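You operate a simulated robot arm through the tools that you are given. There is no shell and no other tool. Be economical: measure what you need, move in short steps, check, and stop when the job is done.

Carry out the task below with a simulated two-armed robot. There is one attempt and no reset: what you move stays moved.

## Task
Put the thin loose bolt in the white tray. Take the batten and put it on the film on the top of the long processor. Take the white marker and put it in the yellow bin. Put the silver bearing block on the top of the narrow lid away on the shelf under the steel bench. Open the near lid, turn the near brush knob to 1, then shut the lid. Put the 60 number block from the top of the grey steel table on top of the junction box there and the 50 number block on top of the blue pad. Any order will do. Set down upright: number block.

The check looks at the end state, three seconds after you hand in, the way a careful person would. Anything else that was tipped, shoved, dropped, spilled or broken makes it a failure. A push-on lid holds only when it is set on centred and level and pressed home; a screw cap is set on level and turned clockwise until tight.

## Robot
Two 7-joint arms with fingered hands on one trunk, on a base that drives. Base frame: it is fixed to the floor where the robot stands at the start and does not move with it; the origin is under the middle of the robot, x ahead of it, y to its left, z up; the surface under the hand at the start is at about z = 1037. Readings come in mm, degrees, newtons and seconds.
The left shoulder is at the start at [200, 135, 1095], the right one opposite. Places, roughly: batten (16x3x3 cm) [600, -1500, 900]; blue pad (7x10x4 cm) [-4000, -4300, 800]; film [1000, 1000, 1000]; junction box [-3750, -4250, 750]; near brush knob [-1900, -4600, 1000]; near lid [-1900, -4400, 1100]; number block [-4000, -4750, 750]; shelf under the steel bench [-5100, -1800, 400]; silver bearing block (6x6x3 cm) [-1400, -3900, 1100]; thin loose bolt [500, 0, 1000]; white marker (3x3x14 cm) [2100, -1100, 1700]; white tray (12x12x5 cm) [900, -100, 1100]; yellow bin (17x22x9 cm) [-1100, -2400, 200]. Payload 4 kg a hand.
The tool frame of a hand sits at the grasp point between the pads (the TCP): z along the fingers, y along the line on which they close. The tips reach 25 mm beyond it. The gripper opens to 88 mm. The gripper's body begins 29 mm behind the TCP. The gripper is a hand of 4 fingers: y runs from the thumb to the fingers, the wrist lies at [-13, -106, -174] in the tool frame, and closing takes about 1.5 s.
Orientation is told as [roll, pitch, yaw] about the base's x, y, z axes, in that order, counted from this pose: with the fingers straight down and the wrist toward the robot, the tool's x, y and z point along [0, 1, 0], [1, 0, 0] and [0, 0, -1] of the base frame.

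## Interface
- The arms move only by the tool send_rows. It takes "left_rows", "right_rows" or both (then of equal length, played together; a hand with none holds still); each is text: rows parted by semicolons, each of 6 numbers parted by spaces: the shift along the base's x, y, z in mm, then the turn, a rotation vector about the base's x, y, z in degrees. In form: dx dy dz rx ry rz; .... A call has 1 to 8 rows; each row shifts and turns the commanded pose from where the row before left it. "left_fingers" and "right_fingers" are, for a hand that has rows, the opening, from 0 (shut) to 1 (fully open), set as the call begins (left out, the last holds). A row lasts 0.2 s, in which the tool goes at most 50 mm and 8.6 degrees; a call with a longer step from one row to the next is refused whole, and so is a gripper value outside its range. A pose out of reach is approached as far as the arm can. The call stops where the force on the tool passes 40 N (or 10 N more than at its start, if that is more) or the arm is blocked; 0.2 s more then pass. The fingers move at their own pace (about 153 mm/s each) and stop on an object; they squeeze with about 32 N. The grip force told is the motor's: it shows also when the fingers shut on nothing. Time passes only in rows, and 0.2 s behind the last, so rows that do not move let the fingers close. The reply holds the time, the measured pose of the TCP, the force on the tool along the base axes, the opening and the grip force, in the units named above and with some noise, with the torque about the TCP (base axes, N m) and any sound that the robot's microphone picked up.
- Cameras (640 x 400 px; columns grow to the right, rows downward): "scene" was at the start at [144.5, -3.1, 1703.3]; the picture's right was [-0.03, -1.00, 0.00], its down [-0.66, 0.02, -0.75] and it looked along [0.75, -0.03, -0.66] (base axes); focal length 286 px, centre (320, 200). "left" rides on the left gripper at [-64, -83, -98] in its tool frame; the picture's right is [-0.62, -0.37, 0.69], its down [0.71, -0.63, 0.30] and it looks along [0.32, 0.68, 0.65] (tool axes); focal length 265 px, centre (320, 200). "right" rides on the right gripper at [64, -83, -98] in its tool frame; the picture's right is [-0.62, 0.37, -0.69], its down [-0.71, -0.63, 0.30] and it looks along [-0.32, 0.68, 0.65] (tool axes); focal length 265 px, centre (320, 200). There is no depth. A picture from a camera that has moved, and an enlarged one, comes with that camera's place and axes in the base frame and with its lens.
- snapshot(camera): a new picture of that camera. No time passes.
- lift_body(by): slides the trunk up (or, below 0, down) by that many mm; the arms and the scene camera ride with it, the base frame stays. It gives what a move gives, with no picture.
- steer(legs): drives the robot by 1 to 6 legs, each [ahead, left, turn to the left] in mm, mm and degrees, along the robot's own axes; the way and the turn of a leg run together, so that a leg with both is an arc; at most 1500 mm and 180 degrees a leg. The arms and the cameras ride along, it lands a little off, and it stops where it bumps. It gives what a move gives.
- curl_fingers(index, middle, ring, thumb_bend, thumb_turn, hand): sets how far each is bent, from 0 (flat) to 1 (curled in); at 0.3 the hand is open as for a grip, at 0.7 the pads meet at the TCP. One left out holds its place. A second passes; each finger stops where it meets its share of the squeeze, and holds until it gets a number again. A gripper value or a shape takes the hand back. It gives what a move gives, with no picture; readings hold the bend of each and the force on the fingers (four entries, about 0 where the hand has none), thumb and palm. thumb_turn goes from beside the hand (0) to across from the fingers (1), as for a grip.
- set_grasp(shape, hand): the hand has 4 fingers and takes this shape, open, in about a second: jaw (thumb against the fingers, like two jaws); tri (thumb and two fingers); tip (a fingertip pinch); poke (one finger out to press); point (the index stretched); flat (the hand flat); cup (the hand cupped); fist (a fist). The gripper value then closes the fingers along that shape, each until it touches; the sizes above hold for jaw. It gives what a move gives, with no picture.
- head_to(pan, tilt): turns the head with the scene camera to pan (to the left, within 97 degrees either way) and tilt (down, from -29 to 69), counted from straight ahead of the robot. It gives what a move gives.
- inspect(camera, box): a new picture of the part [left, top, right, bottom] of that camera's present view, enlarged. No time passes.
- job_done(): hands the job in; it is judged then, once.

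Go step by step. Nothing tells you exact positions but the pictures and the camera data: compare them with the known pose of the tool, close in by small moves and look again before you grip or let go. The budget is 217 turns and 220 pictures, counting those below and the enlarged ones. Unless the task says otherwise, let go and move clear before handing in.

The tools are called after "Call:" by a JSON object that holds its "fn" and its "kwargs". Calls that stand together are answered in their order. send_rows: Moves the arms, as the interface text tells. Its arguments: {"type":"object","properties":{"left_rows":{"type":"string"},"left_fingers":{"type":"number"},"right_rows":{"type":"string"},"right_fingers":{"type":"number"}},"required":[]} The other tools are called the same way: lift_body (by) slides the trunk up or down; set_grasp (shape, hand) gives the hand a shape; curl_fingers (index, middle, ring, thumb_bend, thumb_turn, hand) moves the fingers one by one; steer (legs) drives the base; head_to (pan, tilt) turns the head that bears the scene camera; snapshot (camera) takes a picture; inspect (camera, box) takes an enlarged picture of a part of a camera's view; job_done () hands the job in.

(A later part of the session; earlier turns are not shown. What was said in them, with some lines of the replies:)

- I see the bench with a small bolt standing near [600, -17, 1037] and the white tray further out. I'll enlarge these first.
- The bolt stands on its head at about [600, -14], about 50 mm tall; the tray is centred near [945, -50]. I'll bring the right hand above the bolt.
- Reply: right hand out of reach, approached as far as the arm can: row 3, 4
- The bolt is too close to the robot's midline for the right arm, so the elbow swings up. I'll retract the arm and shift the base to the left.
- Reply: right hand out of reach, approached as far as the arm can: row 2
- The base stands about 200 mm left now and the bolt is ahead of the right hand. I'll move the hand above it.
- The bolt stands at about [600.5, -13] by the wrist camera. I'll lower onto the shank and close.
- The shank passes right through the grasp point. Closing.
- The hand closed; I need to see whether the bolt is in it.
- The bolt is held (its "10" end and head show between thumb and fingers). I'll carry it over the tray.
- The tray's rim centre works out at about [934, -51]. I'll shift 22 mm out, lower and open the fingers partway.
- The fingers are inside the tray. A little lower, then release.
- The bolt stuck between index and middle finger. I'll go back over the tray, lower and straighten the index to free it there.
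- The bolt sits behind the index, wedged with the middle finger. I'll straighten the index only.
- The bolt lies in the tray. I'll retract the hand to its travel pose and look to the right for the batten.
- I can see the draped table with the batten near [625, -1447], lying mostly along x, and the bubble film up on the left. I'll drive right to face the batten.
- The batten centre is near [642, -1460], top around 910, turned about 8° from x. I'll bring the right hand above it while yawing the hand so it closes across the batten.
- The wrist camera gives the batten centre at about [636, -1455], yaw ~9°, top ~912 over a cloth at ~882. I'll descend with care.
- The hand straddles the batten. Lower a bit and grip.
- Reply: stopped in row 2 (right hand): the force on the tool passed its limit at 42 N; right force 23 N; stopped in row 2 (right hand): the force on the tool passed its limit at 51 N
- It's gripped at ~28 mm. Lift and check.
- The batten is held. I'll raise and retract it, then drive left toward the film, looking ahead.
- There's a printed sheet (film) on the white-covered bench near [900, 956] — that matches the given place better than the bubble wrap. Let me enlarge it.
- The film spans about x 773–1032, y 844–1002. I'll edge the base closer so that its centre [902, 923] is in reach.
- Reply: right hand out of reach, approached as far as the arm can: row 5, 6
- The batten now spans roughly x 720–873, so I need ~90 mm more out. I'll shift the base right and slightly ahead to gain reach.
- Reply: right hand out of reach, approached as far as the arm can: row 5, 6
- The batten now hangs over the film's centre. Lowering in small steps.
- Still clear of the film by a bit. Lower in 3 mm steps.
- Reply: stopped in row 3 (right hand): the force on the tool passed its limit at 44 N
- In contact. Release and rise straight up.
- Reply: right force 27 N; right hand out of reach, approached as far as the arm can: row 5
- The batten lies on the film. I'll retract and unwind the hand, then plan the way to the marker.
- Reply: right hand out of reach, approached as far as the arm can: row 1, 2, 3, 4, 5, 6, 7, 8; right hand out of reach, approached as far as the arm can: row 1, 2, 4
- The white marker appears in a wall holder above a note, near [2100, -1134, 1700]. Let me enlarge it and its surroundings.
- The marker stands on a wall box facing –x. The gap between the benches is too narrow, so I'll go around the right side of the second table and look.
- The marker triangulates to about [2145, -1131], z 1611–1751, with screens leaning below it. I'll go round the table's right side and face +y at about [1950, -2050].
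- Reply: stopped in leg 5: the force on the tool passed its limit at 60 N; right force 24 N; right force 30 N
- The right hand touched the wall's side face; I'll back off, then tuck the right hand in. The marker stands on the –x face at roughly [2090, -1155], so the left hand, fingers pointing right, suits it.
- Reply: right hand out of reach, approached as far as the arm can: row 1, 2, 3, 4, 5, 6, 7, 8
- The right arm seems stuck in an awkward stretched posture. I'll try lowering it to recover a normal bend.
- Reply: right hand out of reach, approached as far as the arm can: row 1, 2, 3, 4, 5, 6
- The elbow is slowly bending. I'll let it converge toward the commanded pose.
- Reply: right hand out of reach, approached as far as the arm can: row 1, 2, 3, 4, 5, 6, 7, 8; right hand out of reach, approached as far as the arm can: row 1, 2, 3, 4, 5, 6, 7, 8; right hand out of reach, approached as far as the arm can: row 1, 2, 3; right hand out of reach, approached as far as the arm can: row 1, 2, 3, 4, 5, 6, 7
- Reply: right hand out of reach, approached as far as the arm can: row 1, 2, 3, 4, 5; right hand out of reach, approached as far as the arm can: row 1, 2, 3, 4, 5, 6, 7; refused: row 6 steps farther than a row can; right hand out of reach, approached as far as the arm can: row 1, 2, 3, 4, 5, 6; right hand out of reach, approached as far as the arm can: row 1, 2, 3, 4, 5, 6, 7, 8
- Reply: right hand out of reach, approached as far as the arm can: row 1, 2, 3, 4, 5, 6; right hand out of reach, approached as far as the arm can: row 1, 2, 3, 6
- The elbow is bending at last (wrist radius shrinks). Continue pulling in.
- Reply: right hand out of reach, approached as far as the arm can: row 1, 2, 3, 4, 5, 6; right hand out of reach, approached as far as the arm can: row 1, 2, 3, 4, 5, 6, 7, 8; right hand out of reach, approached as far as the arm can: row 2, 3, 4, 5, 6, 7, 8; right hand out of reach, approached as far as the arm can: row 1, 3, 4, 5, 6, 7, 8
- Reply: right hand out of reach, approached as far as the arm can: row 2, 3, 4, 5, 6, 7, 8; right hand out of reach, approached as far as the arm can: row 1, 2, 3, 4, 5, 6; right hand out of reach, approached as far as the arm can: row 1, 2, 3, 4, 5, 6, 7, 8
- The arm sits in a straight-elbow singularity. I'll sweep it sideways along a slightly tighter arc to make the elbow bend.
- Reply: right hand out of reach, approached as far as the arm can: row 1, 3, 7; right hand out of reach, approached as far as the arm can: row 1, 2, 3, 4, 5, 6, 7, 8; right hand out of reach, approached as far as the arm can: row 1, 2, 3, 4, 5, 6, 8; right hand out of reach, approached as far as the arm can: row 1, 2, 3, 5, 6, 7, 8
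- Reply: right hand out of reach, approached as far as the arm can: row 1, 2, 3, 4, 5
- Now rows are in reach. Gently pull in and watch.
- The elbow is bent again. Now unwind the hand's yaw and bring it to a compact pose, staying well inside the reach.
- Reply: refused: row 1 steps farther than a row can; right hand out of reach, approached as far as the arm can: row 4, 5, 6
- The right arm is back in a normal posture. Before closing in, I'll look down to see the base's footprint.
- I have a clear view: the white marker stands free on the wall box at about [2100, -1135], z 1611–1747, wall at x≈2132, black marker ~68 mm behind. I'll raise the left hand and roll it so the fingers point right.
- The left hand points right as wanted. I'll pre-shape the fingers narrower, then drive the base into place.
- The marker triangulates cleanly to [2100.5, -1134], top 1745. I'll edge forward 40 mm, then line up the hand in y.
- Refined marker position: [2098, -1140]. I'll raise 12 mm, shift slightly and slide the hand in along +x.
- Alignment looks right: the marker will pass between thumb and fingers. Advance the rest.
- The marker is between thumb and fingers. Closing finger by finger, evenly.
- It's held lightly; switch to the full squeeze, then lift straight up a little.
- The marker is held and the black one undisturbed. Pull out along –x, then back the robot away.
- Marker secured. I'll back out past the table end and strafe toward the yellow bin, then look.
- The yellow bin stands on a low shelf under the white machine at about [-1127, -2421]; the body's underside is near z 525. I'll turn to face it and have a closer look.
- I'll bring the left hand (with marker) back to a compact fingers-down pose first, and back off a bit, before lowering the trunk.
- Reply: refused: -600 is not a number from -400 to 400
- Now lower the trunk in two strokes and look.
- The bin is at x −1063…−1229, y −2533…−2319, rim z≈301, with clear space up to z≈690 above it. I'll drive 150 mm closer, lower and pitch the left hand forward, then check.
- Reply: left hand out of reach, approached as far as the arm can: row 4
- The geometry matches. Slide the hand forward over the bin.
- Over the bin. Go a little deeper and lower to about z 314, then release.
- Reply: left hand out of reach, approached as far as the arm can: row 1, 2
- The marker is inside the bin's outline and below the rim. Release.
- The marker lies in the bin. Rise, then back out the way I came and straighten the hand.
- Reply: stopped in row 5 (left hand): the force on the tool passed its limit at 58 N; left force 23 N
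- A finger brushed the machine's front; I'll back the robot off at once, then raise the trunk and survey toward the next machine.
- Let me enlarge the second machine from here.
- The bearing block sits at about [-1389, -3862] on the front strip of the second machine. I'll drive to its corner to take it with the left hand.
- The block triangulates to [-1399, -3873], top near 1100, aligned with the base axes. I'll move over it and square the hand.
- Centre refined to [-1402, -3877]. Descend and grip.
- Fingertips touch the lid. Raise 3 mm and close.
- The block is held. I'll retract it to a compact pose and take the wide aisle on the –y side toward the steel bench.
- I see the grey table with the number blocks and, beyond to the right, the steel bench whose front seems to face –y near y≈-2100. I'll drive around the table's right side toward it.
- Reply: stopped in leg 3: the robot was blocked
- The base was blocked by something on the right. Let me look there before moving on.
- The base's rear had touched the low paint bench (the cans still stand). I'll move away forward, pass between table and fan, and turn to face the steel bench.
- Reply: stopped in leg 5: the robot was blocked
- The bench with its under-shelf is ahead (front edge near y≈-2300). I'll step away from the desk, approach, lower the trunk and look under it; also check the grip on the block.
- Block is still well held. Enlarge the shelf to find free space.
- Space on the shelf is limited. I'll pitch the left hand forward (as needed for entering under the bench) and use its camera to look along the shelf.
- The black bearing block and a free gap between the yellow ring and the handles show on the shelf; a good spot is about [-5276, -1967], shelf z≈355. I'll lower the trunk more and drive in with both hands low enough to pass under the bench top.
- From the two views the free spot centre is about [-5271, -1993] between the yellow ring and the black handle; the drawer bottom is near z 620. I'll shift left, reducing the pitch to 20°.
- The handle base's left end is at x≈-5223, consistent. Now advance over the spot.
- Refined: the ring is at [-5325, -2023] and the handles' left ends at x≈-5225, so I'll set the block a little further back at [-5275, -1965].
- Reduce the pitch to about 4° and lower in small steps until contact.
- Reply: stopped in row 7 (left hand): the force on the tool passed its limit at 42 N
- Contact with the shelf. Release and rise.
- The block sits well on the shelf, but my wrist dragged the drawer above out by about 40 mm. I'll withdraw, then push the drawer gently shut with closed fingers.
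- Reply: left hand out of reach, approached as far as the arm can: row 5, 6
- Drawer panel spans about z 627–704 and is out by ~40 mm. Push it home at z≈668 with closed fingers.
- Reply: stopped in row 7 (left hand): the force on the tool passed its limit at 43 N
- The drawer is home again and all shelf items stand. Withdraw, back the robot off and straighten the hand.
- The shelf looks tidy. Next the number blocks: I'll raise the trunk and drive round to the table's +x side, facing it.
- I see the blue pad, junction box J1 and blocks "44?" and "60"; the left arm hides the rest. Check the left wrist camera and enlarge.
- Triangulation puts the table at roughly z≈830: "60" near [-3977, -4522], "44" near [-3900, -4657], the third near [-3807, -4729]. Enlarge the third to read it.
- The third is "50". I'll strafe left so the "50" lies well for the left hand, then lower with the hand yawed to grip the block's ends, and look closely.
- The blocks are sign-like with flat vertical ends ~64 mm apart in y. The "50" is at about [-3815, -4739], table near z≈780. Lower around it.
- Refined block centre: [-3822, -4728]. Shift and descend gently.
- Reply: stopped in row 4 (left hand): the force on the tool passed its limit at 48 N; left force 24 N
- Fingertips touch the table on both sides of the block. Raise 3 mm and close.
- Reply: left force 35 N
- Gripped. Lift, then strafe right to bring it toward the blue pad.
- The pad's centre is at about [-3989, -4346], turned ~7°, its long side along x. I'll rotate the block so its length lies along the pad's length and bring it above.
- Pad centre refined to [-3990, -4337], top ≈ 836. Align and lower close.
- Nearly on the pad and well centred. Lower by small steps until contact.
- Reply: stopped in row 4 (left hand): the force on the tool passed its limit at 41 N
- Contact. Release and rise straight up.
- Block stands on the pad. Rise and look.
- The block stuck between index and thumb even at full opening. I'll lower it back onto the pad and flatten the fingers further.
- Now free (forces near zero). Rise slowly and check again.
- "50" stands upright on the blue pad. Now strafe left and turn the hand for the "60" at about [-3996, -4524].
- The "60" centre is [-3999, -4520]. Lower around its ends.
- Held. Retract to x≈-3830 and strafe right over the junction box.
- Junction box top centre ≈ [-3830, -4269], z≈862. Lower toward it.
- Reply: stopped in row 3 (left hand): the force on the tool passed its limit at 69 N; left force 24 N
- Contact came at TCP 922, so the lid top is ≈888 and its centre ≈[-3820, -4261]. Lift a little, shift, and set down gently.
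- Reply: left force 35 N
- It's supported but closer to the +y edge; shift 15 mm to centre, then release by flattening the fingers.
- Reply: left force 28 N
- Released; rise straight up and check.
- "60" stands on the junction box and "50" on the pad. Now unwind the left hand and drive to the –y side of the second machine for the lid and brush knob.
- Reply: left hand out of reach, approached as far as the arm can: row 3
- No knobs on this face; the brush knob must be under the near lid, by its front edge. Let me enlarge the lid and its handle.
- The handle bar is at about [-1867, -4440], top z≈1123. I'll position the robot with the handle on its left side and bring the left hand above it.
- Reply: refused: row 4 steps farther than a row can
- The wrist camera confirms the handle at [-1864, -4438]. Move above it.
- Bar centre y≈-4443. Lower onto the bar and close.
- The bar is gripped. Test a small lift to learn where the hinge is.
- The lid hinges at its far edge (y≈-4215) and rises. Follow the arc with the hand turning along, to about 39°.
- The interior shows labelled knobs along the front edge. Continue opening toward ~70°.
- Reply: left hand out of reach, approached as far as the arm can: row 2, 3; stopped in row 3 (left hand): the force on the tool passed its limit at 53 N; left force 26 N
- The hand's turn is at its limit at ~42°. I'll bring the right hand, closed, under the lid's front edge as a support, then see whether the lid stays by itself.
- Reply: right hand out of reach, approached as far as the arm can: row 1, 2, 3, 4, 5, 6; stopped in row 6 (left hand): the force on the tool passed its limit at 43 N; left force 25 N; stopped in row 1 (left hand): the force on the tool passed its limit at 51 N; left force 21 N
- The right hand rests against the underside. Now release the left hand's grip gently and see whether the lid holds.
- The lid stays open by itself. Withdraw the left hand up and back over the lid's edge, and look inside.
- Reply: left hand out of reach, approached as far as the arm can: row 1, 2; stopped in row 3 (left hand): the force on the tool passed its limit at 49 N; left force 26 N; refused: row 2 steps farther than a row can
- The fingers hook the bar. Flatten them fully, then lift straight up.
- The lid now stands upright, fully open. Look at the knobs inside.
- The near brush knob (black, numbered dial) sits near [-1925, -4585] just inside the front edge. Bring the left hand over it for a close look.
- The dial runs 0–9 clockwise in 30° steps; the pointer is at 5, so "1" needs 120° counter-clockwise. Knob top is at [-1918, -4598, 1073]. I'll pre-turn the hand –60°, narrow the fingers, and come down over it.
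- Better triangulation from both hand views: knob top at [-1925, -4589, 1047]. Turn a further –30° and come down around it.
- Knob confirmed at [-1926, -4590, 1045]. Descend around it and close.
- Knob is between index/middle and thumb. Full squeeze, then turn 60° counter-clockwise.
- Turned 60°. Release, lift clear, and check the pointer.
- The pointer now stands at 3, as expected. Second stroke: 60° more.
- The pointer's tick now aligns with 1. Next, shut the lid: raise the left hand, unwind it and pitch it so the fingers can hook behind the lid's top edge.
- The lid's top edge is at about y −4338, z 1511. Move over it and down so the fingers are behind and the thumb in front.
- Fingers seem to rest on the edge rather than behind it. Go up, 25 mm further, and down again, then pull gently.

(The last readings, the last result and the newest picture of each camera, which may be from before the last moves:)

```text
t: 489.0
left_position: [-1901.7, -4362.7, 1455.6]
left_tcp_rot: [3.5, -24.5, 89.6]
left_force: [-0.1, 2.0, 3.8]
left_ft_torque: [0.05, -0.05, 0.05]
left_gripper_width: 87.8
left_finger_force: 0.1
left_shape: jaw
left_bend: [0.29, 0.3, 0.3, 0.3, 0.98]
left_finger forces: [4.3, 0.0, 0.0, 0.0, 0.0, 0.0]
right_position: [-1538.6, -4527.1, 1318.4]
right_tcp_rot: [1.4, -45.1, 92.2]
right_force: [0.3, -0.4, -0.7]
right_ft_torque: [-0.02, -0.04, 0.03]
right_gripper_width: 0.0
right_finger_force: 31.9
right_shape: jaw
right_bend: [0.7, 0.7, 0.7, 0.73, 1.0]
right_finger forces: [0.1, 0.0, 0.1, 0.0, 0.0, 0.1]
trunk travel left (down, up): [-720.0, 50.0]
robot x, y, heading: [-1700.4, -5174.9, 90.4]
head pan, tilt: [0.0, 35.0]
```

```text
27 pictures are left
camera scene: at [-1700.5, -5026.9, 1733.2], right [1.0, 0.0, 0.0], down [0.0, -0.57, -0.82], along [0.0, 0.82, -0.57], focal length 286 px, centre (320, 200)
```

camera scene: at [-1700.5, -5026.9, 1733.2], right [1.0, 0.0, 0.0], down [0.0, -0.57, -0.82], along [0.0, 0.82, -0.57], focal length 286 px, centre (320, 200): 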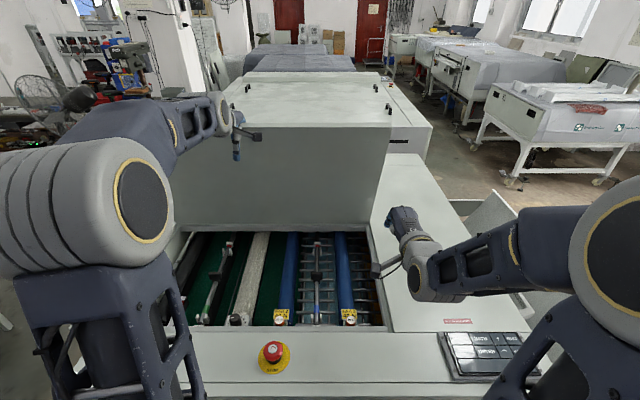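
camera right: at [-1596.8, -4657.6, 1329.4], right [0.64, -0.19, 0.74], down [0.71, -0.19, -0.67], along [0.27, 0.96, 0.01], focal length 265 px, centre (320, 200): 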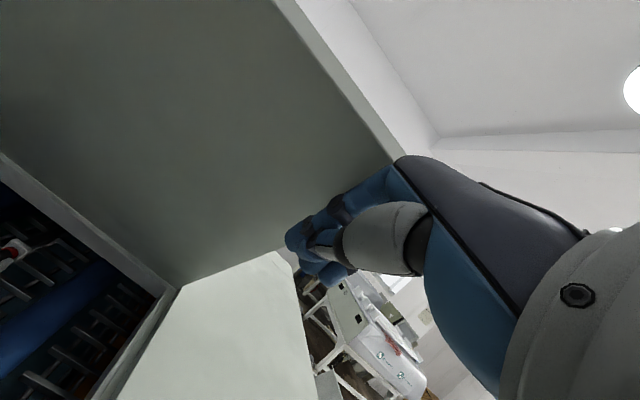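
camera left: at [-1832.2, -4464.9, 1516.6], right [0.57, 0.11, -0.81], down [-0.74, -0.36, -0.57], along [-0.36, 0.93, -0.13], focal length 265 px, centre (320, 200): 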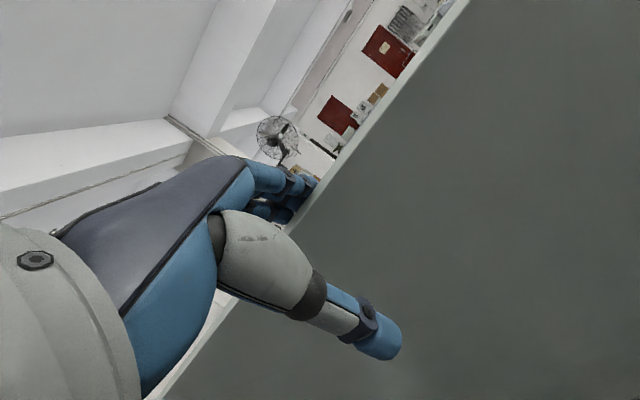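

The lid follows. Pull it further down along its arc toward the right hand's support.

Call:
{"fn": "send_rows", "kwargs": {"left_rows": "0 -24 -8 0 0 0; 0 -24 -9 0 0 0; 0 -23 -11 0 0 0; 0 -22 -13 0 0 0; 0 -21 -14 0 0 0; 0 -21 -16 0 0 0; 0 -20 -17 0 0 0; 0 -10 -9 0 0 0"}}

Call:
{"fn": "snapshot", "kwargs": {"camera": "scene"}}

```text
t: 490.8
left_position: [-1902.3, -4527.3, 1358.9]
left_tcp_rot: [3.7, -24.5, 89.3]
left_force: [0.6, 1.5, 0.6]
left_ft_torque: [-0.05, -0.03, 0.02]
left_gripper_width: 87.8
left_finger_force: 0.0
left_shape: jaw
left_bend: [0.3, 0.3, 0.3, 0.3, 0.98]
left_finger forces: [1.6, 0.0, 0.1, 0.1, 0.0, 0.1]
right_position: [-1537.7, -4528.1, 1316.4]
right_tcp_rot: [1.4, -45.0, 92.2]
right_force: [0.4, -0.2, -0.2]
right_ft_torque: [0.01, -0.01, -0.01]
right_gripper_width: 0.1
right_finger_force: 31.6
right_shape: jaw
right_bend: [0.7, 0.7, 0.7, 0.73, 1.0]
right_finger forces: [0.0, 0.0, 0.1, 0.0, 0.1, 0.0]
trunk travel left (down, up): [-720.0, 50.0]
robot x, y, heading: [-1696.9, -5174.3, 89.9]
head pan, tilt: [0.0, 35.0]
```

```text
26 pictures are left
camera scene: at [-1700.5, -5026.8, 1733.2], right [1.0, 0.0, 0.0], down [0.0, -0.57, -0.82], along [0.0, 0.82, -0.57], focal length 286 px, centre (320, 200)
```

scene: 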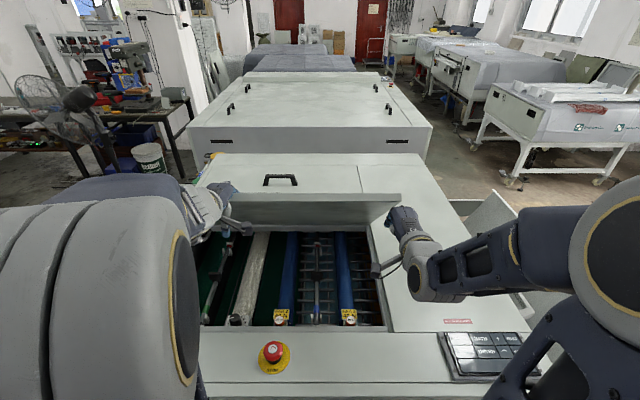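

Lid is back at ~45°. Withdraw the right hand from under it and lift the left hand off, closing its fingers.

Call:
{"fn": "send_rows", "kwargs": {"right_rows": "8 -40 -5 0 0 0; 8 -40 -5 0 0 0; 8 -40 0 0 0 0; 8 -40 0 0 0 0; 0 0 0 0 0 0", "left_rows": "0 5 30 0 0 0; 0 5 35 0 0 0; 0 10 35 0 0 0; 0 20 10 0 0 0; 0 0 0 0 0 0"}}

Call:
{"fn": "send_rows", "kwargs": {"left_rows": "0 20 0 6 0 0; 0 20 -10 6 0 0; 0 0 0 6 0 0; 0 0 0 0 0 0; 0 0 0 0 0 0", "left_fingers": 0}}

Call:
{"fn": "snapshot", "kwargs": {"camera": "scene"}}

Call:
{"fn": "snapshot", "kwargs": {"camera": "left"}}

```text
t: 492.0
left_position: [-1902.6, -4486.7, 1469.6]
left_tcp_rot: [3.5, -24.4, 89.5]
left_force: [-0.4, 0.7, -0.5]
left_ft_torque: [-0.01, 0.03, -0.03]
left_gripper_width: 87.9
left_finger_force: 0.1
left_shape: jaw
left_bend: [0.3, 0.3, 0.3, 0.3, 0.98]
left_finger forces: [0.0, 0.1, 0.1, 0.0, 0.0, 0.0]
right_position: [-1463.5, -4593.0, 1364.0]
right_tcp_rot: [1.4, -44.8, 92.3]
right_force: [-0.5, 1.1, 0.5]
right_ft_torque: [-0.01, 0.03, 0.02]
right_gripper_width: 0.0
right_finger_force: 31.8
right_shape: jaw
right_bend: [0.7, 0.7, 0.7, 0.73, 1.0]
right_finger forces: [0.1, 0.0, 0.1, 0.0, 0.0, 0.1]
right hand out of reach, approached as far as the arm can: row 1, 2, 3, 4
trunk travel left (down, up): [-720.0, 50.0]
robot x, y, heading: [-1701.7, -5176.6, 90.2]
head pan, tilt: [0.0, 35.0]
```

```text
t: 493.2
left_position: [-1896.2, -4457.0, 1465.7]
left_tcp_rot: [3.1, -37.7, 88.3]
left_force: [-0.8, 0.1, -0.9]
left_ft_torque: [0.01, 0.0, -0.02]
left_gripper_width: 0.2
left_finger_force: 32.0
left_shape: jaw
left_bend: [0.7, 0.7, 0.7, 0.4, 1.0]
left_finger forces: [0.1, 0.1, 0.0, 0.0, 0.0, 0.0]
left hand out of reach, approached as far as the arm can: row 2
right_position: [-1462.7, -4593.8, 1364.4]
right_tcp_rot: [1.5, -44.7, 92.2]
right_force: [0.8, 0.1, 0.8]
right_ft_torque: [-0.02, 0.01, 0.0]
right_gripper_width: 0.1
right_finger_force: 31.8
right_shape: jaw
right_bend: [0.7, 0.7, 0.7, 0.73, 1.0]
right_finger forces: [0.0, 0.0, 0.0, 0.0, 0.1, 0.0]
trunk travel left (down, up): [-720.0, 50.0]
robot x, y, heading: [-1699.1, -5173.1, 90.3]
head pan, tilt: [0.0, 35.0]
```

```text
25 pictures are left
camera scene: at [-1700.5, -5027.0, 1733.3], right [1.0, 0.0, 0.0], down [0.0, -0.57, -0.82], along [0.0, 0.82, -0.57], focal length 286 px, centre (320, 200)
```

scene: 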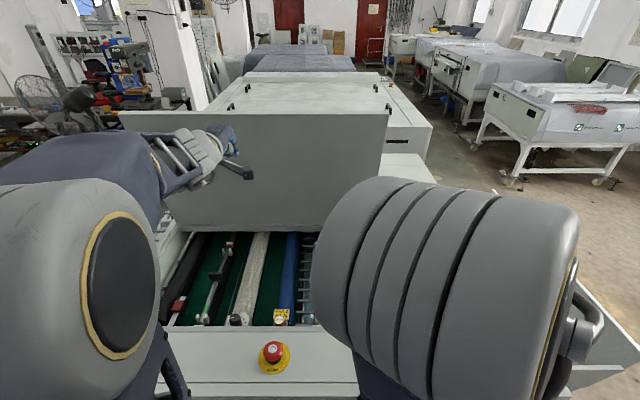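

```text
24 pictures are left
camera left: at [-1830.5, -4583.9, 1488.7], right [0.59, 0.13, -0.8], down [-0.74, -0.32, -0.59], along [-0.33, 0.94, -0.09], focal length 265 px, centre (320, 200)
```

left: 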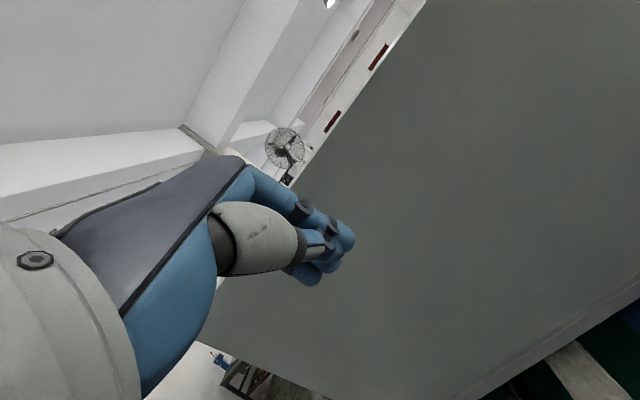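

Lifting carried the lid up again because the thumb was beneath it. I'll put the thumb beside the hand, raise the trunk, and hook the edge with the fingers only.

Call:
{"fn": "curl_fingers", "kwargs": {"hand": "left", "index": 0.35, "middle": 0.35, "ring": 0.35, "thumb_bend": 0.0, "thumb_turn": 0.0}}

Call:
{"fn": "lift_body", "kwargs": {"by": 50}}

Call:
{"fn": "send_rows", "kwargs": {"left_rows": "0 0 40 0 0 0; 0 10 35 0 0 0; 0 45 0 0 0 0; 0 45 0 0 0 0; 0 45 0 0 0 0; 0 15 0 0 0 0; 0 0 0 0 0 0"}}

Call:
{"fn": "snapshot", "kwargs": {"camera": "left"}}

```text
t: 494.2
left_position: [-1897.1, -4456.9, 1465.9]
left_tcp_rot: [3.1, -37.6, 88.3]
left_force: [0.4, 0.4, -0.1]
left_ft_torque: [-0.02, 0.02, -0.03]
left_gripper_width: 127.6
left_finger_force: 0.0
left_shape: fingers
left_bend: [0.35, 0.35, 0.35, 0.0, 0.0]
left_finger forces: [0.1, 0.1, 0.1, 0.0, 0.0, 0.0]
right_position: [-1462.4, -4593.1, 1365.2]
right_tcp_rot: [1.3, -44.7, 92.2]
right_force: [0.1, 0.4, 0.6]
right_ft_torque: [0.0, -0.03, -0.02]
right_gripper_width: 0.0
right_finger_force: 31.9
right_shape: jaw
right_bend: [0.7, 0.7, 0.7, 0.73, 1.0]
right_finger forces: [0.0, 0.1, 0.0, 0.1, 0.1, 0.1]
trunk travel left (down, up): [-720.0, 50.0]
robot x, y, heading: [-1702.7, -5177.7, 90.2]
head pan, tilt: [0.0, 35.0]
```

```text
t: 495.1
left_position: [-1896.6, -4458.1, 1514.6]
left_tcp_rot: [3.0, -37.6, 88.3]
left_force: [0.2, -0.2, -0.3]
left_ft_torque: [0.04, 0.03, 0.0]
left_gripper_width: 127.6
left_finger_force: 0.0
left_shape: fingers
left_bend: [0.35, 0.35, 0.35, 0.0, 0.0]
left_finger forces: [0.0, 0.1, 0.0, 0.0, 0.0, 0.0]
right_position: [-1464.4, -4593.9, 1413.6]
right_tcp_rot: [1.3, -44.8, 92.1]
right_force: [-0.4, 0.5, 0.1]
right_ft_torque: [-0.02, -0.02, 0.01]
right_gripper_width: 0.0
right_finger_force: 32.2
right_shape: jaw
right_bend: [0.7, 0.7, 0.7, 0.73, 1.0]
right_finger forces: [0.0, 0.0, 0.0, 0.0, 0.1, 0.0]
trunk travel left (down, up): [-770.0, 0.0]
robot x, y, heading: [-1698.6, -5173.6, 90.2]
head pan, tilt: [0.0, 35.0]
```

```text
t: 496.8
left_position: [-1896.0, -4296.4, 1589.0]
left_tcp_rot: [3.1, -37.5, 88.3]
left_force: [0.3, 0.6, 0.2]
left_ft_torque: [0.0, -0.03, -0.01]
left_gripper_width: 127.3
left_finger_force: 0.0
left_shape: fingers
left_bend: [0.35, 0.35, 0.35, 0.0, 0.0]
left_finger forces: [0.1, 0.0, 0.0, 0.1, 0.0, 0.0]
right_position: [-1463.4, -4594.2, 1413.0]
right_tcp_rot: [1.4, -44.8, 92.2]
right_force: [0.3, 0.9, 0.4]
right_ft_torque: [0.01, 0.01, -0.01]
right_gripper_width: 0.1
right_finger_force: 32.1
right_shape: jaw
right_bend: [0.7, 0.7, 0.7, 0.73, 1.0]
right_finger forces: [0.0, 0.0, 0.0, 0.0, 0.1, 0.1]
trunk travel left (down, up): [-770.0, 0.0]
robot x, y, heading: [-1700.6, -5174.5, 90.1]
head pan, tilt: [0.0, 35.0]
```

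```text
23 pictures are left
camera left: at [-1830.5, -4422.9, 1613.2], right [0.59, 0.13, -0.8], down [-0.74, -0.32, -0.59], along [-0.33, 0.94, -0.09], focal length 265 px, centre (320, 200)
```

left: 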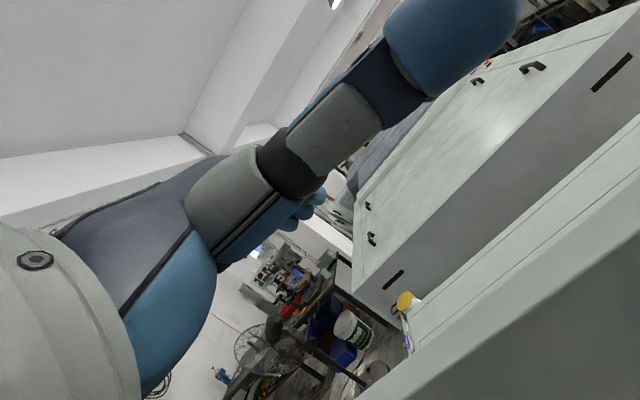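

Lower the fingers behind the edge and pull along the arc.

Call:
{"fn": "send_rows", "kwargs": {"left_rows": "0 0 -30 -6 0 0; 0 0 -30 -6 0 0; 0 0 -25 -6 0 0; 0 -20 0 0 0 0; 0 -25 -3 0 0 0; 0 -25 -6 0 0 0; 0 -25 -7 0 0 0; 0 -25 -9 0 0 0"}}

Call:
{"fn": "send_rows", "kwargs": {"left_rows": "0 -24 -10 0 0 0; 0 -24 -11 0 0 0; 0 -23 -13 0 0 0; 0 -22 -14 0 0 0; 0 -22 -16 0 0 0; 0 -20 -18 0 0 0; 0 -20 -19 0 0 0; 0 0 0 0 0 0"}}

Call:
{"fn": "snapshot", "kwargs": {"camera": "scene"}}

```text
t: 498.6
left_position: [-1899.0, -4417.4, 1480.2]
left_tcp_rot: [2.5, -19.6, 88.6]
left_force: [0.4, 2.6, 1.3]
left_ft_torque: [0.08, -0.01, -0.02]
left_gripper_width: 128.5
left_finger_force: 1.3
left_shape: fingers
left_bend: [0.33, 0.34, 0.35, 0.0, 0.0]
left_finger forces: [1.6, 0.6, 0.3, 0.1, 0.0, 0.0]
right_position: [-1463.1, -4592.9, 1413.2]
right_tcp_rot: [1.5, -44.8, 92.2]
right_force: [-0.4, 0.6, -0.2]
right_ft_torque: [-0.02, 0.01, -0.01]
right_gripper_width: 0.0
right_finger_force: 31.5
right_shape: jaw
right_bend: [0.7, 0.7, 0.7, 0.73, 1.0]
right_finger forces: [0.1, 0.0, 0.1, 0.0, 0.0, 0.0]
trunk travel left (down, up): [-770.0, 0.0]
robot x, y, heading: [-1702.2, -5175.5, 90.0]
head pan, tilt: [0.0, 35.0]
```

```text
t: 500.4
left_position: [-1897.3, -4572.4, 1378.4]
left_tcp_rot: [2.5, -19.6, 88.5]
left_force: [0.4, 2.8, 1.3]
left_ft_torque: [0.03, 0.01, 0.01]
left_gripper_width: 128.0
left_finger_force: 1.1
left_shape: fingers
left_bend: [0.34, 0.34, 0.35, 0.0, 0.0]
left_finger forces: [0.9, 0.6, 0.0, 0.1, 0.0, 0.0]
right_position: [-1462.8, -4592.7, 1414.5]
right_tcp_rot: [1.3, -44.9, 92.1]
right_force: [0.1, 0.8, -0.5]
right_ft_torque: [-0.01, 0.01, 0.0]
right_gripper_width: 0.1
right_finger_force: 31.6
right_shape: jaw
right_bend: [0.7, 0.7, 0.7, 0.73, 1.0]
right_finger forces: [0.1, 0.0, 0.0, 0.0, 0.0, 0.1]
trunk travel left (down, up): [-770.0, 0.0]
robot x, y, heading: [-1701.3, -5177.4, 90.2]
head pan, tilt: [0.0, 35.0]
```

```text
22 pictures are left
camera scene: at [-1700.5, -5027.0, 1783.3], right [1.0, 0.0, 0.0], down [0.0, -0.57, -0.82], along [0.0, 0.82, -0.57], focal length 286 px, centre (320, 200)
```

scene: 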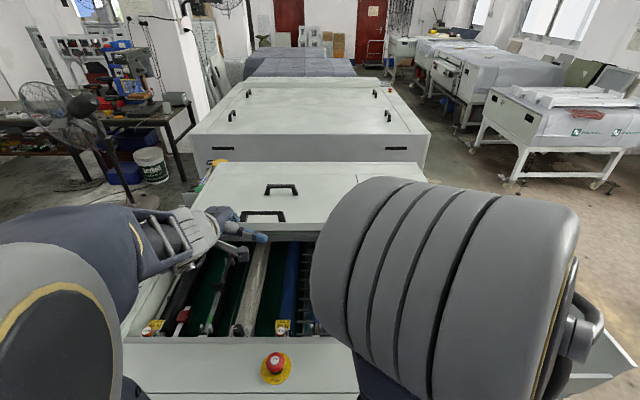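

The lid is at about 38° and holds. Lift the hand off, close it to a fist, and prepare to press the lid down from above at x≈-1980, y≈-4530.

Call:
{"fn": "send_rows", "kwargs": {"left_rows": "0 0 30 0 0 0; 0 5 40 0 0 0; -15 5 30 0 0 0; -25 10 0 -6 0 0; -25 12 0 -6 0 0; -20 10 0 -4 0 0; 0 0 0 0 0 0"}}

Call:
{"fn": "send_rows", "kwargs": {"left_rows": "0 0 0 0 0 0; 0 0 0 0 0 0; 0 0 0 0 0 0; 0 0 0 0 0 0; 0 0 0 0 0 0; 0 0 0 0 0 0; 0 0 0 0 0 0; 0 0 0 0 0 0", "left_fingers": 0}}

Call:
{"fn": "snapshot", "kwargs": {"camera": "scene"}}

```text
t: 501.9
left_position: [-1983.7, -4528.1, 1479.0]
left_tcp_rot: [2.1, -3.5, 88.7]
left_force: [0.4, 0.1, -0.6]
left_ft_torque: [0.02, 0.0, 0.01]
left_gripper_width: 127.8
left_finger_force: 0.0
left_shape: fingers
left_bend: [0.35, 0.35, 0.35, 0.0, 0.0]
left_finger forces: [0.0, 0.0, 0.0, 0.0, 0.0, 0.0]
right_position: [-1462.7, -4593.2, 1415.4]
right_tcp_rot: [1.3, -44.8, 92.2]
right_force: [0.3, 0.5, 0.3]
right_ft_torque: [0.04, 0.03, 0.0]
right_gripper_width: 0.1
right_finger_force: 31.9
right_shape: jaw
right_bend: [0.7, 0.7, 0.7, 0.73, 1.0]
right_finger forces: [0.1, 0.1, 0.1, 0.1, 0.1, 0.0]
trunk travel left (down, up): [-770.0, 0.0]
robot x, y, heading: [-1699.9, -5173.3, 90.2]
head pan, tilt: [0.0, 35.0]
```

```text
t: 503.8
left_position: [-1982.8, -4526.9, 1479.4]
left_tcp_rot: [2.1, -3.7, 88.6]
left_force: [0.2, 0.4, 1.6]
left_ft_torque: [0.01, 0.01, -0.01]
left_gripper_width: 0.0
left_finger_force: 31.5
left_shape: jaw
left_bend: [0.7, 0.7, 0.7, 0.72, 1.0]
left_finger forces: [0.0, 0.1, 0.1, 0.1, 0.0, 0.0]
right_position: [-1461.9, -4593.6, 1413.8]
right_tcp_rot: [1.5, -44.8, 92.3]
right_force: [0.8, 0.3, -0.1]
right_ft_torque: [0.0, -0.03, -0.01]
right_gripper_width: 0.0
right_finger_force: 31.4
right_shape: jaw
right_bend: [0.7, 0.7, 0.7, 0.73, 1.0]
right_finger forces: [0.0, 0.1, 0.0, 0.0, 0.0, 0.1]
trunk travel left (down, up): [-770.0, 0.0]
robot x, y, heading: [-1701.8, -5176.1, 90.2]
head pan, tilt: [0.0, 35.0]
```

```text
21 pictures are left
camera scene: at [-1700.5, -5027.0, 1783.3], right [1.0, 0.0, 0.0], down [0.0, -0.57, -0.82], along [0.0, 0.82, -0.57], focal length 286 px, centre (320, 200)
```

scene: 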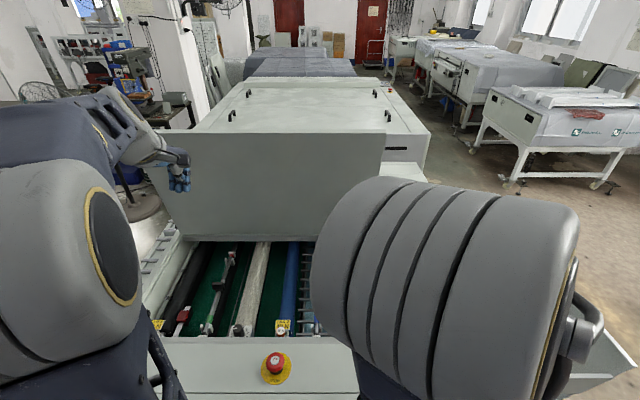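

The lid springs up when let go, so I must keep contact all the way. I'll bring the closed fist over and behind the edge, then sweep it down along the whole arc in one go.

Call:
{"fn": "send_rows", "kwargs": {"left_rows": "10 0 45 0 0 0; 10 0 45 0 0 0; 10 20 0 6 0 0; 10 40 0 5 0 0; 10 45 0 5 0 0; 10 45 0 0 0 0; 8 45 0 0 0 0; 0 42 0 0 0 0"}}

Call:
{"fn": "send_rows", "kwargs": {"left_rows": "0 0 -45 0 0 0; 0 0 -40 -5 0 0; 0 -20 0 0 0 0; 0 -44 -17 -5 0 0; 0 -44 -17 -5 0 0; 0 -42 -28 -5 0 0; 0 -40 -28 0 0 0; 0 0 0 0 0 0"}}

Call:
{"fn": "snapshot", "kwargs": {"camera": "scene"}}

```text
t: 505.6
left_position: [-1913.4, -4292.6, 1567.1]
left_tcp_rot: [2.4, -19.5, 88.5]
left_force: [-0.2, 0.1, 0.7]
left_ft_torque: [0.01, 0.01, -0.02]
left_gripper_width: 0.0
left_finger_force: 31.8
left_shape: jaw
left_bend: [0.7, 0.7, 0.7, 0.72, 1.0]
left_finger forces: [0.1, 0.0, 0.0, 0.0, 0.0, 0.0]
right_position: [-1462.5, -4592.8, 1414.5]
right_tcp_rot: [1.5, -44.9, 92.3]
right_force: [0.9, 0.0, -0.2]
right_ft_torque: [-0.03, 0.02, 0.01]
right_gripper_width: 0.0
right_finger_force: 31.9
right_shape: jaw
right_bend: [0.7, 0.7, 0.7, 0.73, 1.0]
right_finger forces: [0.1, 0.0, 0.1, 0.0, 0.0, 0.0]
trunk travel left (down, up): [-770.0, 0.0]
robot x, y, heading: [-1703.2, -5178.8, 90.1]
head pan, tilt: [0.0, 35.0]
```

```text
refused: row 6 steps farther than a row can; nothing moved
```

```text
20 pictures are left
camera scene: at [-1700.5, -5027.5, 1783.3], right [1.0, 0.0, 0.0], down [0.0, -0.57, -0.82], along [0.0, 0.82, -0.57], focal length 286 px, centre (320, 200)
```

scene: 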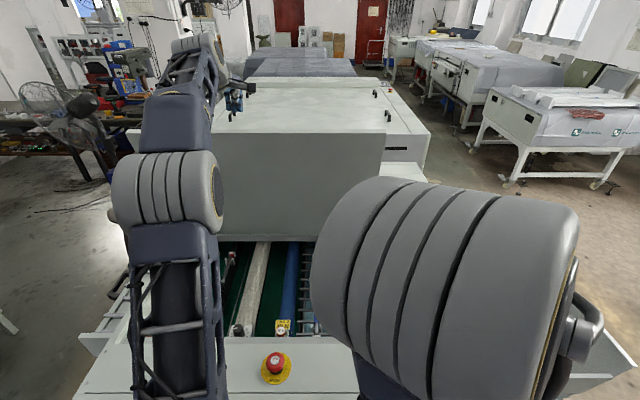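

Hand is above and behind the edge. Descend and sweep.

Call:
{"fn": "send_rows", "kwargs": {"left_rows": "0 0 -45 0 0 0; 0 0 -40 -5 0 0; 0 -20 0 0 0 0; 0 -44 -17 -5 0 0; 0 -44 -17 -5 0 0; 0 -40 -28 -5 0 0; 0 -40 -28 0 0 0; 0 -11 -14 0 0 0"}}

Call:
{"fn": "send_rows", "kwargs": {"left_rows": "0 -21 -27 0 0 0; 0 -21 -27 0 0 0; 0 -16 -27 0 0 0; 0 -15 -30 0 0 0; 0 -14 -30 0 0 0; 0 -10 -33 0 0 0; 0 0 0 0 0 0"}}

Call:
{"fn": "snapshot", "kwargs": {"camera": "scene"}}

```text
t: 506.2
left_position: [-1915.5, -4291.4, 1506.0]
left_tcp_rot: [2.9, -17.4, 88.8]
left_force: [-0.3, 5.4, 1.0]
left_ft_torque: [0.05, 0.03, -0.02]
left_gripper_width: 0.0
left_finger_force: 32.2
left_shape: jaw
left_bend: [0.7, 0.7, 0.7, 0.73, 1.0]
left_finger forces: [0.0, 4.8, 0.1, 0.0, 0.0, 0.1]
right_position: [-1464.1, -4592.4, 1413.5]
right_tcp_rot: [1.5, -44.9, 92.3]
right_force: [-0.5, 0.1, 0.6]
right_ft_torque: [0.03, 0.01, 0.0]
right_gripper_width: 0.0
right_finger_force: 32.2
right_shape: jaw
right_bend: [0.7, 0.7, 0.7, 0.73, 1.0]
right_finger forces: [0.0, 0.1, 0.0, 0.0, 0.1, 0.0]
trunk travel left (down, up): [-770.0, 0.0]
robot x, y, heading: [-1701.4, -5174.5, 90.2]
head pan, tilt: [0.0, 35.0]
stopped in row 3 (left hand): the force on the tool passed its limit at 46 N (the readings are from after the stop); the commanded pose is now the measured one
```

```text
t: 507.3
left_position: [-1914.9, -4370.3, 1396.8]
left_tcp_rot: [3.4, -18.9, 88.7]
left_force: [-0.1, -5.0, 14.8]
left_ft_torque: [-0.57, 0.07, -0.05]
left_gripper_width: 0.0
left_finger_force: 32.2
left_shape: jaw
left_bend: [0.7, 0.7, 0.7, 0.73, 1.0]
left_finger forces: [0.0, 0.0, 0.0, 0.0, 0.4, 7.2]
right_position: [-1461.8, -4594.2, 1415.5]
right_tcp_rot: [1.4, -44.9, 92.2]
right_force: [0.3, -0.5, 0.4]
right_ft_torque: [-0.02, 0.01, 0.01]
right_gripper_width: 0.0
right_finger_force: 32.5
right_shape: jaw
right_bend: [0.7, 0.7, 0.7, 0.73, 1.0]
right_finger forces: [0.0, 0.0, 0.0, 0.0, 0.0, 0.0]
trunk travel left (down, up): [-770.0, 0.0]
robot x, y, heading: [-1700.8, -5176.0, 90.1]
head pan, tilt: [0.0, 35.0]
stopped in row 5 (left hand): the force on the tool passed its limit at 58 N (the readings are from after the stop); the commanded pose is now the measured one
```

```text
19 pictures are left
camera scene: at [-1700.3, -5028.0, 1783.6], right [1.0, 0.0, 0.0], down [0.0, -0.57, -0.82], along [0.0, 0.82, -0.57], focal length 286 px, centre (320, 200)
```

scene: 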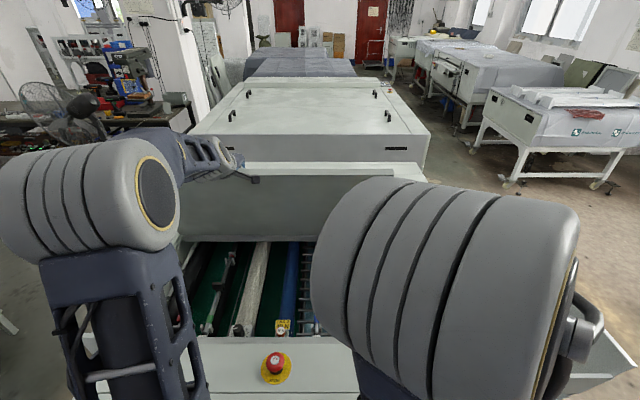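

The lid is at ~59° with my palm on its edge. Slide the hand up along the lid a little, then continue the arc with tighter following.

Call:
{"fn": "send_rows", "kwargs": {"left_rows": "0 -13 21 0 0 0; 0 -13 21 0 0 0; 0 -35 -20 -3 0 0; 0 -35 -22 -3 0 0; 0 -30 -29 -3 0 0; 0 -30 -30 -3 0 0; 0 -20 -33 -3 0 0; 0 -20 -33 -3 0 0"}}

Call:
{"fn": "snapshot", "kwargs": {"camera": "scene"}}

```text
t: 509.1
left_position: [-1914.2, -4566.1, 1267.8]
left_tcp_rot: [2.8, -0.3, 88.8]
left_force: [-0.3, 0.3, 0.0]
left_ft_torque: [0.01, 0.03, 0.02]
left_gripper_width: 0.2
left_finger_force: 31.9
left_shape: jaw
left_bend: [0.7, 0.7, 0.7, 0.73, 1.0]
left_finger forces: [0.1, 0.0, 0.0, 0.1, 0.0, 0.0]
right_position: [-1463.7, -4593.0, 1414.7]
right_tcp_rot: [1.3, -44.7, 92.1]
right_force: [0.3, 0.0, -0.1]
right_ft_torque: [0.0, 0.0, -0.03]
right_gripper_width: 0.0
right_finger_force: 32.1
right_shape: jaw
right_bend: [0.7, 0.7, 0.7, 0.73, 1.0]
right_finger forces: [0.0, 0.1, 0.0, 0.0, 0.0, 0.1]
trunk travel left (down, up): [-770.0, 0.0]
robot x, y, heading: [-1701.4, -5176.5, 90.2]
head pan, tilt: [0.0, 35.0]
```

```text
18 pictures are left
camera scene: at [-1700.4, -5027.1, 1783.3], right [1.0, 0.0, 0.0], down [0.0, -0.57, -0.82], along [0.0, 0.82, -0.57], focal length 286 px, centre (320, 200)
```

scene: 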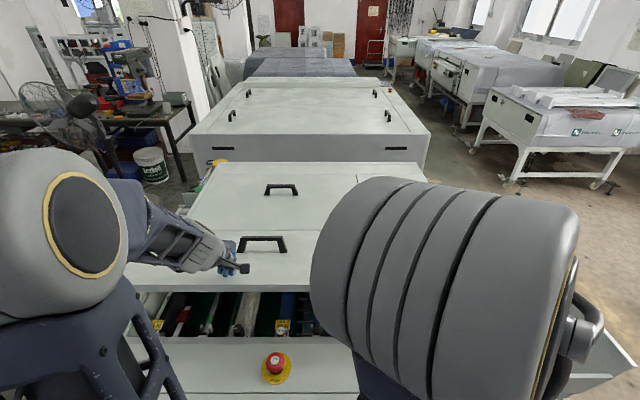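

Lid is at about 22°. Continue pressing down to the closed position.

Call:
{"fn": "send_rows", "kwargs": {"left_rows": "0 -5 -27 0 0 0; 0 -5 -27 0 0 0; 0 -5 -27 0 0 0; 0 -4 -25 0 0 0; 0 -2 -22 0 0 0; 0 0 -15 0 0 0; 0 0 -8 0 0 0; 0 0 -6 0 0 0"}}

Call:
{"fn": "snapshot", "kwargs": {"camera": "scene"}}

```text
t: 510.9
left_position: [-1916.4, -4587.5, 1111.0]
left_tcp_rot: [2.8, -0.3, 88.8]
left_force: [0.9, -1.3, -0.1]
left_ft_torque: [-0.05, -0.02, 0.01]
left_gripper_width: 0.0
left_finger_force: 32.1
left_shape: jaw
left_bend: [0.7, 0.7, 0.7, 0.73, 1.0]
left_finger forces: [0.1, 0.1, 0.2, 0.0, 0.0, 0.1]
right_position: [-1461.2, -4593.4, 1414.1]
right_tcp_rot: [1.4, -44.8, 92.2]
right_force: [0.8, -0.1, 0.3]
right_ft_torque: [-0.03, 0.02, -0.01]
right_gripper_width: 0.0
right_finger_force: 31.5
right_shape: jaw
right_bend: [0.7, 0.7, 0.7, 0.73, 1.0]
right_finger forces: [0.1, 0.1, 0.0, 0.0, 0.0, 0.0]
trunk travel left (down, up): [-770.0, 0.0]
robot x, y, heading: [-1701.4, -5175.7, 90.0]
head pan, tilt: [0.0, 35.0]
```

```text
17 pictures are left
camera scene: at [-1700.5, -5027.0, 1783.3], right [1.0, 0.0, 0.0], down [0.0, -0.57, -0.82], along [0.0, 0.82, -0.57], focal length 286 px, centre (320, 200)
```

scene: 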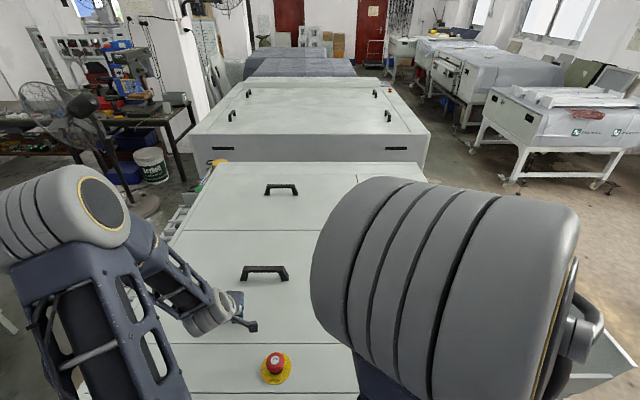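

The lid looks shut. Press lightly to be sure, then lift off and verify.

Call:
{"fn": "send_rows", "kwargs": {"left_rows": "0 0 -4 0 0 0; 0 0 -4 0 0 0; 0 0 0 0 0 0"}}

Call:
{"fn": "send_rows", "kwargs": {"left_rows": "0 0 15 0 0 0; 0 0 40 0 0 0; 0 -10 45 0 0 0; -10 -15 45 0 0 0; -15 -20 20 0 0 0; 0 0 0 0 0 0; 0 0 0 0 0 0"}}

Call:
{"fn": "snapshot", "kwargs": {"camera": "scene"}}

```text
t: 511.7
left_position: [-1913.5, -4588.5, 1104.6]
left_tcp_rot: [2.8, -0.4, 88.7]
left_force: [0.5, 0.5, 2.0]
left_ft_torque: [0.0, -0.02, -0.02]
left_gripper_width: 0.1
left_finger_force: 31.9
left_shape: jaw
left_bend: [0.7, 0.7, 0.7, 0.73, 1.0]
left_finger forces: [2.3, 0.0, 0.0, 0.0, 0.2, 0.0]
right_position: [-1463.4, -4593.0, 1413.6]
right_tcp_rot: [1.5, -44.9, 92.2]
right_force: [-0.4, 0.1, -0.8]
right_ft_torque: [-0.01, -0.02, 0.0]
right_gripper_width: 0.0
right_finger_force: 31.8
right_shape: jaw
right_bend: [0.7, 0.7, 0.7, 0.73, 1.0]
right_finger forces: [0.0, 0.1, 0.0, 0.0, 0.0, 0.0]
trunk travel left (down, up): [-770.0, 0.0]
robot x, y, heading: [-1701.0, -5177.2, 89.9]
head pan, tilt: [0.0, 35.0]
```

```text
t: 513.3
left_position: [-1940.6, -4631.7, 1268.0]
left_tcp_rot: [2.8, -0.4, 88.9]
left_force: [-0.2, 0.5, 0.2]
left_ft_torque: [0.01, 0.02, 0.02]
left_gripper_width: 0.1
left_finger_force: 32.1
left_shape: jaw
left_bend: [0.7, 0.7, 0.7, 0.73, 1.0]
left_finger forces: [0.0, 0.1, 0.0, 0.0, 0.0, 0.0]
right_position: [-1463.3, -4594.4, 1414.7]
right_tcp_rot: [1.4, -44.8, 92.2]
right_force: [0.0, 0.9, 0.2]
right_ft_torque: [0.04, -0.01, -0.04]
right_gripper_width: 0.0
right_finger_force: 32.2
right_shape: jaw
right_bend: [0.7, 0.7, 0.7, 0.73, 1.0]
right_finger forces: [0.1, 0.0, 0.1, 0.0, 0.0, 0.1]
trunk travel left (down, up): [-770.0, 0.0]
robot x, y, heading: [-1702.9, -5176.1, 90.3]
head pan, tilt: [0.0, 35.0]
```

```text
16 pictures are left
camera scene: at [-1701.0, -5027.2, 1783.3], right [1.0, 0.0, 0.0], down [0.0, -0.57, -0.82], along [0.0, 0.82, -0.57], focal length 286 px, centre (320, 200)
```

scene: 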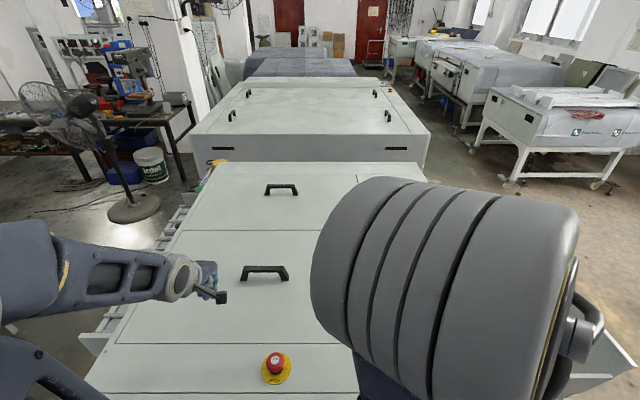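

The lid stays shut. Back the robot off and take a last look at the number table from here.

Call:
{"fn": "steer", "kwargs": {"legs": [[-250, 0, 0]]}}

Call:
{"fn": "head_to", "kwargs": {"pan": 65, "tilt": 20}}

Call:
{"fn": "snapshot", "kwargs": {"camera": "scene"}}

```text
t: 515.1
left_position: [-1941.4, -4884.4, 1269.2]
left_tcp_rot: [2.7, -0.3, 88.9]
left_force: [-0.6, 0.4, -0.5]
left_ft_torque: [-0.01, 0.01, 0.01]
left_gripper_width: 0.0
left_finger_force: 31.5
left_shape: jaw
left_bend: [0.7, 0.7, 0.7, 0.73, 1.0]
left_finger forces: [0.0, 0.0, 0.0, 0.1, 0.1, 0.0]
right_position: [-1463.8, -4845.6, 1413.9]
right_tcp_rot: [1.4, -44.8, 92.5]
right_force: [0.1, 0.1, 0.9]
right_ft_torque: [-0.01, -0.01, 0.03]
right_gripper_width: 0.1
right_finger_force: 32.1
right_shape: jaw
right_bend: [0.7, 0.7, 0.7, 0.73, 1.0]
right_finger forces: [0.1, 0.0, 0.0, 0.1, 0.0, 0.1]
trunk travel left (down, up): [-770.0, 0.0]
robot x, y, heading: [-1700.1, -5427.9, 90.3]
head pan, tilt: [0.0, 35.0]
```

```text
t: 516.5
left_position: [-1941.9, -4884.4, 1269.1]
left_tcp_rot: [2.8, -0.3, 88.9]
left_force: [0.3, 0.6, -0.5]
left_ft_torque: [0.0, 0.03, -0.01]
left_gripper_width: 0.0
left_finger_force: 31.5
left_shape: jaw
left_bend: [0.7, 0.7, 0.7, 0.73, 1.0]
left_finger forces: [0.0, 0.0, 0.1, 0.0, 0.0, 0.0]
right_position: [-1464.0, -4846.2, 1414.5]
right_tcp_rot: [1.4, -44.8, 92.4]
right_force: [0.2, 0.3, -0.9]
right_ft_torque: [-0.02, 0.0, 0.0]
right_gripper_width: 0.0
right_finger_force: 31.5
right_shape: jaw
right_bend: [0.7, 0.7, 0.7, 0.73, 1.0]
right_finger forces: [0.0, 0.1, 0.1, 0.1, 0.0, 0.0]
trunk travel left (down, up): [-770.0, 0.0]
robot x, y, heading: [-1698.0, -5426.6, 90.2]
head pan, tilt: [65.0, 20.0]
```

```text
15 pictures are left
camera scene: at [-1784.4, -5329.4, 1807.1], right [0.42, 0.91, 0.0], down [0.31, -0.14, -0.94], along [-0.85, 0.39, -0.34], focal length 286 px, centre (320, 200)
```

scene: 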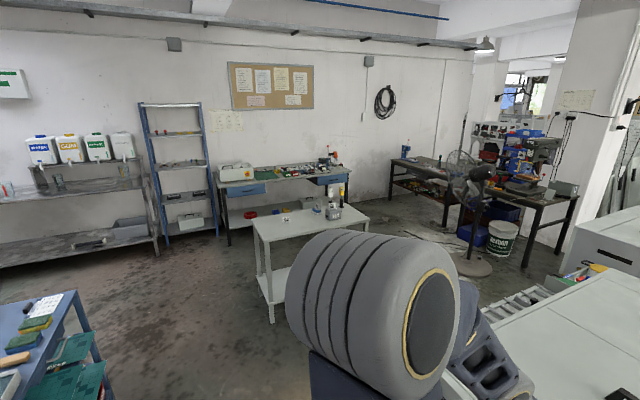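

All seven items show in their end state in my last views: blocks upright, lid shut with the knob at 1, hands clear. Handing in.

Call:
{"fn": "job_done", "kwargs": {}}

```text
The job is handed in.
```

I finished every part of the task and handed the job in; the result of the check has not come back.

- **Bolt:** it lies in the white tray.
- **Batten:** it lies on the printed film on the long processor.
- **White marker:** it is in the yellow bin.
- **Bearing block:** it sits on the shelf under the steel bench, between a yellow ring and some handles.
- **Near brush knob and lid:** the pointer lines up with 1 and the near lid is shut.
- **Number blocks:** 60 stands upright on the junction box and 50 stands upright on the blue pad.

Some things were touched along the way:

- **Drawer:** my wrist dragged the drawer under the steel bench out by about 40 mm. I pushed it back until it stopped.
- **Bumps:** the base bumped the low paint bench, and probably the tool desk. A hand touched a wall and the front of the bin's machine. I saw nothing knocked over or moved in later views.
- **Lid:** it sprang back up twice before I pressed it fully shut.
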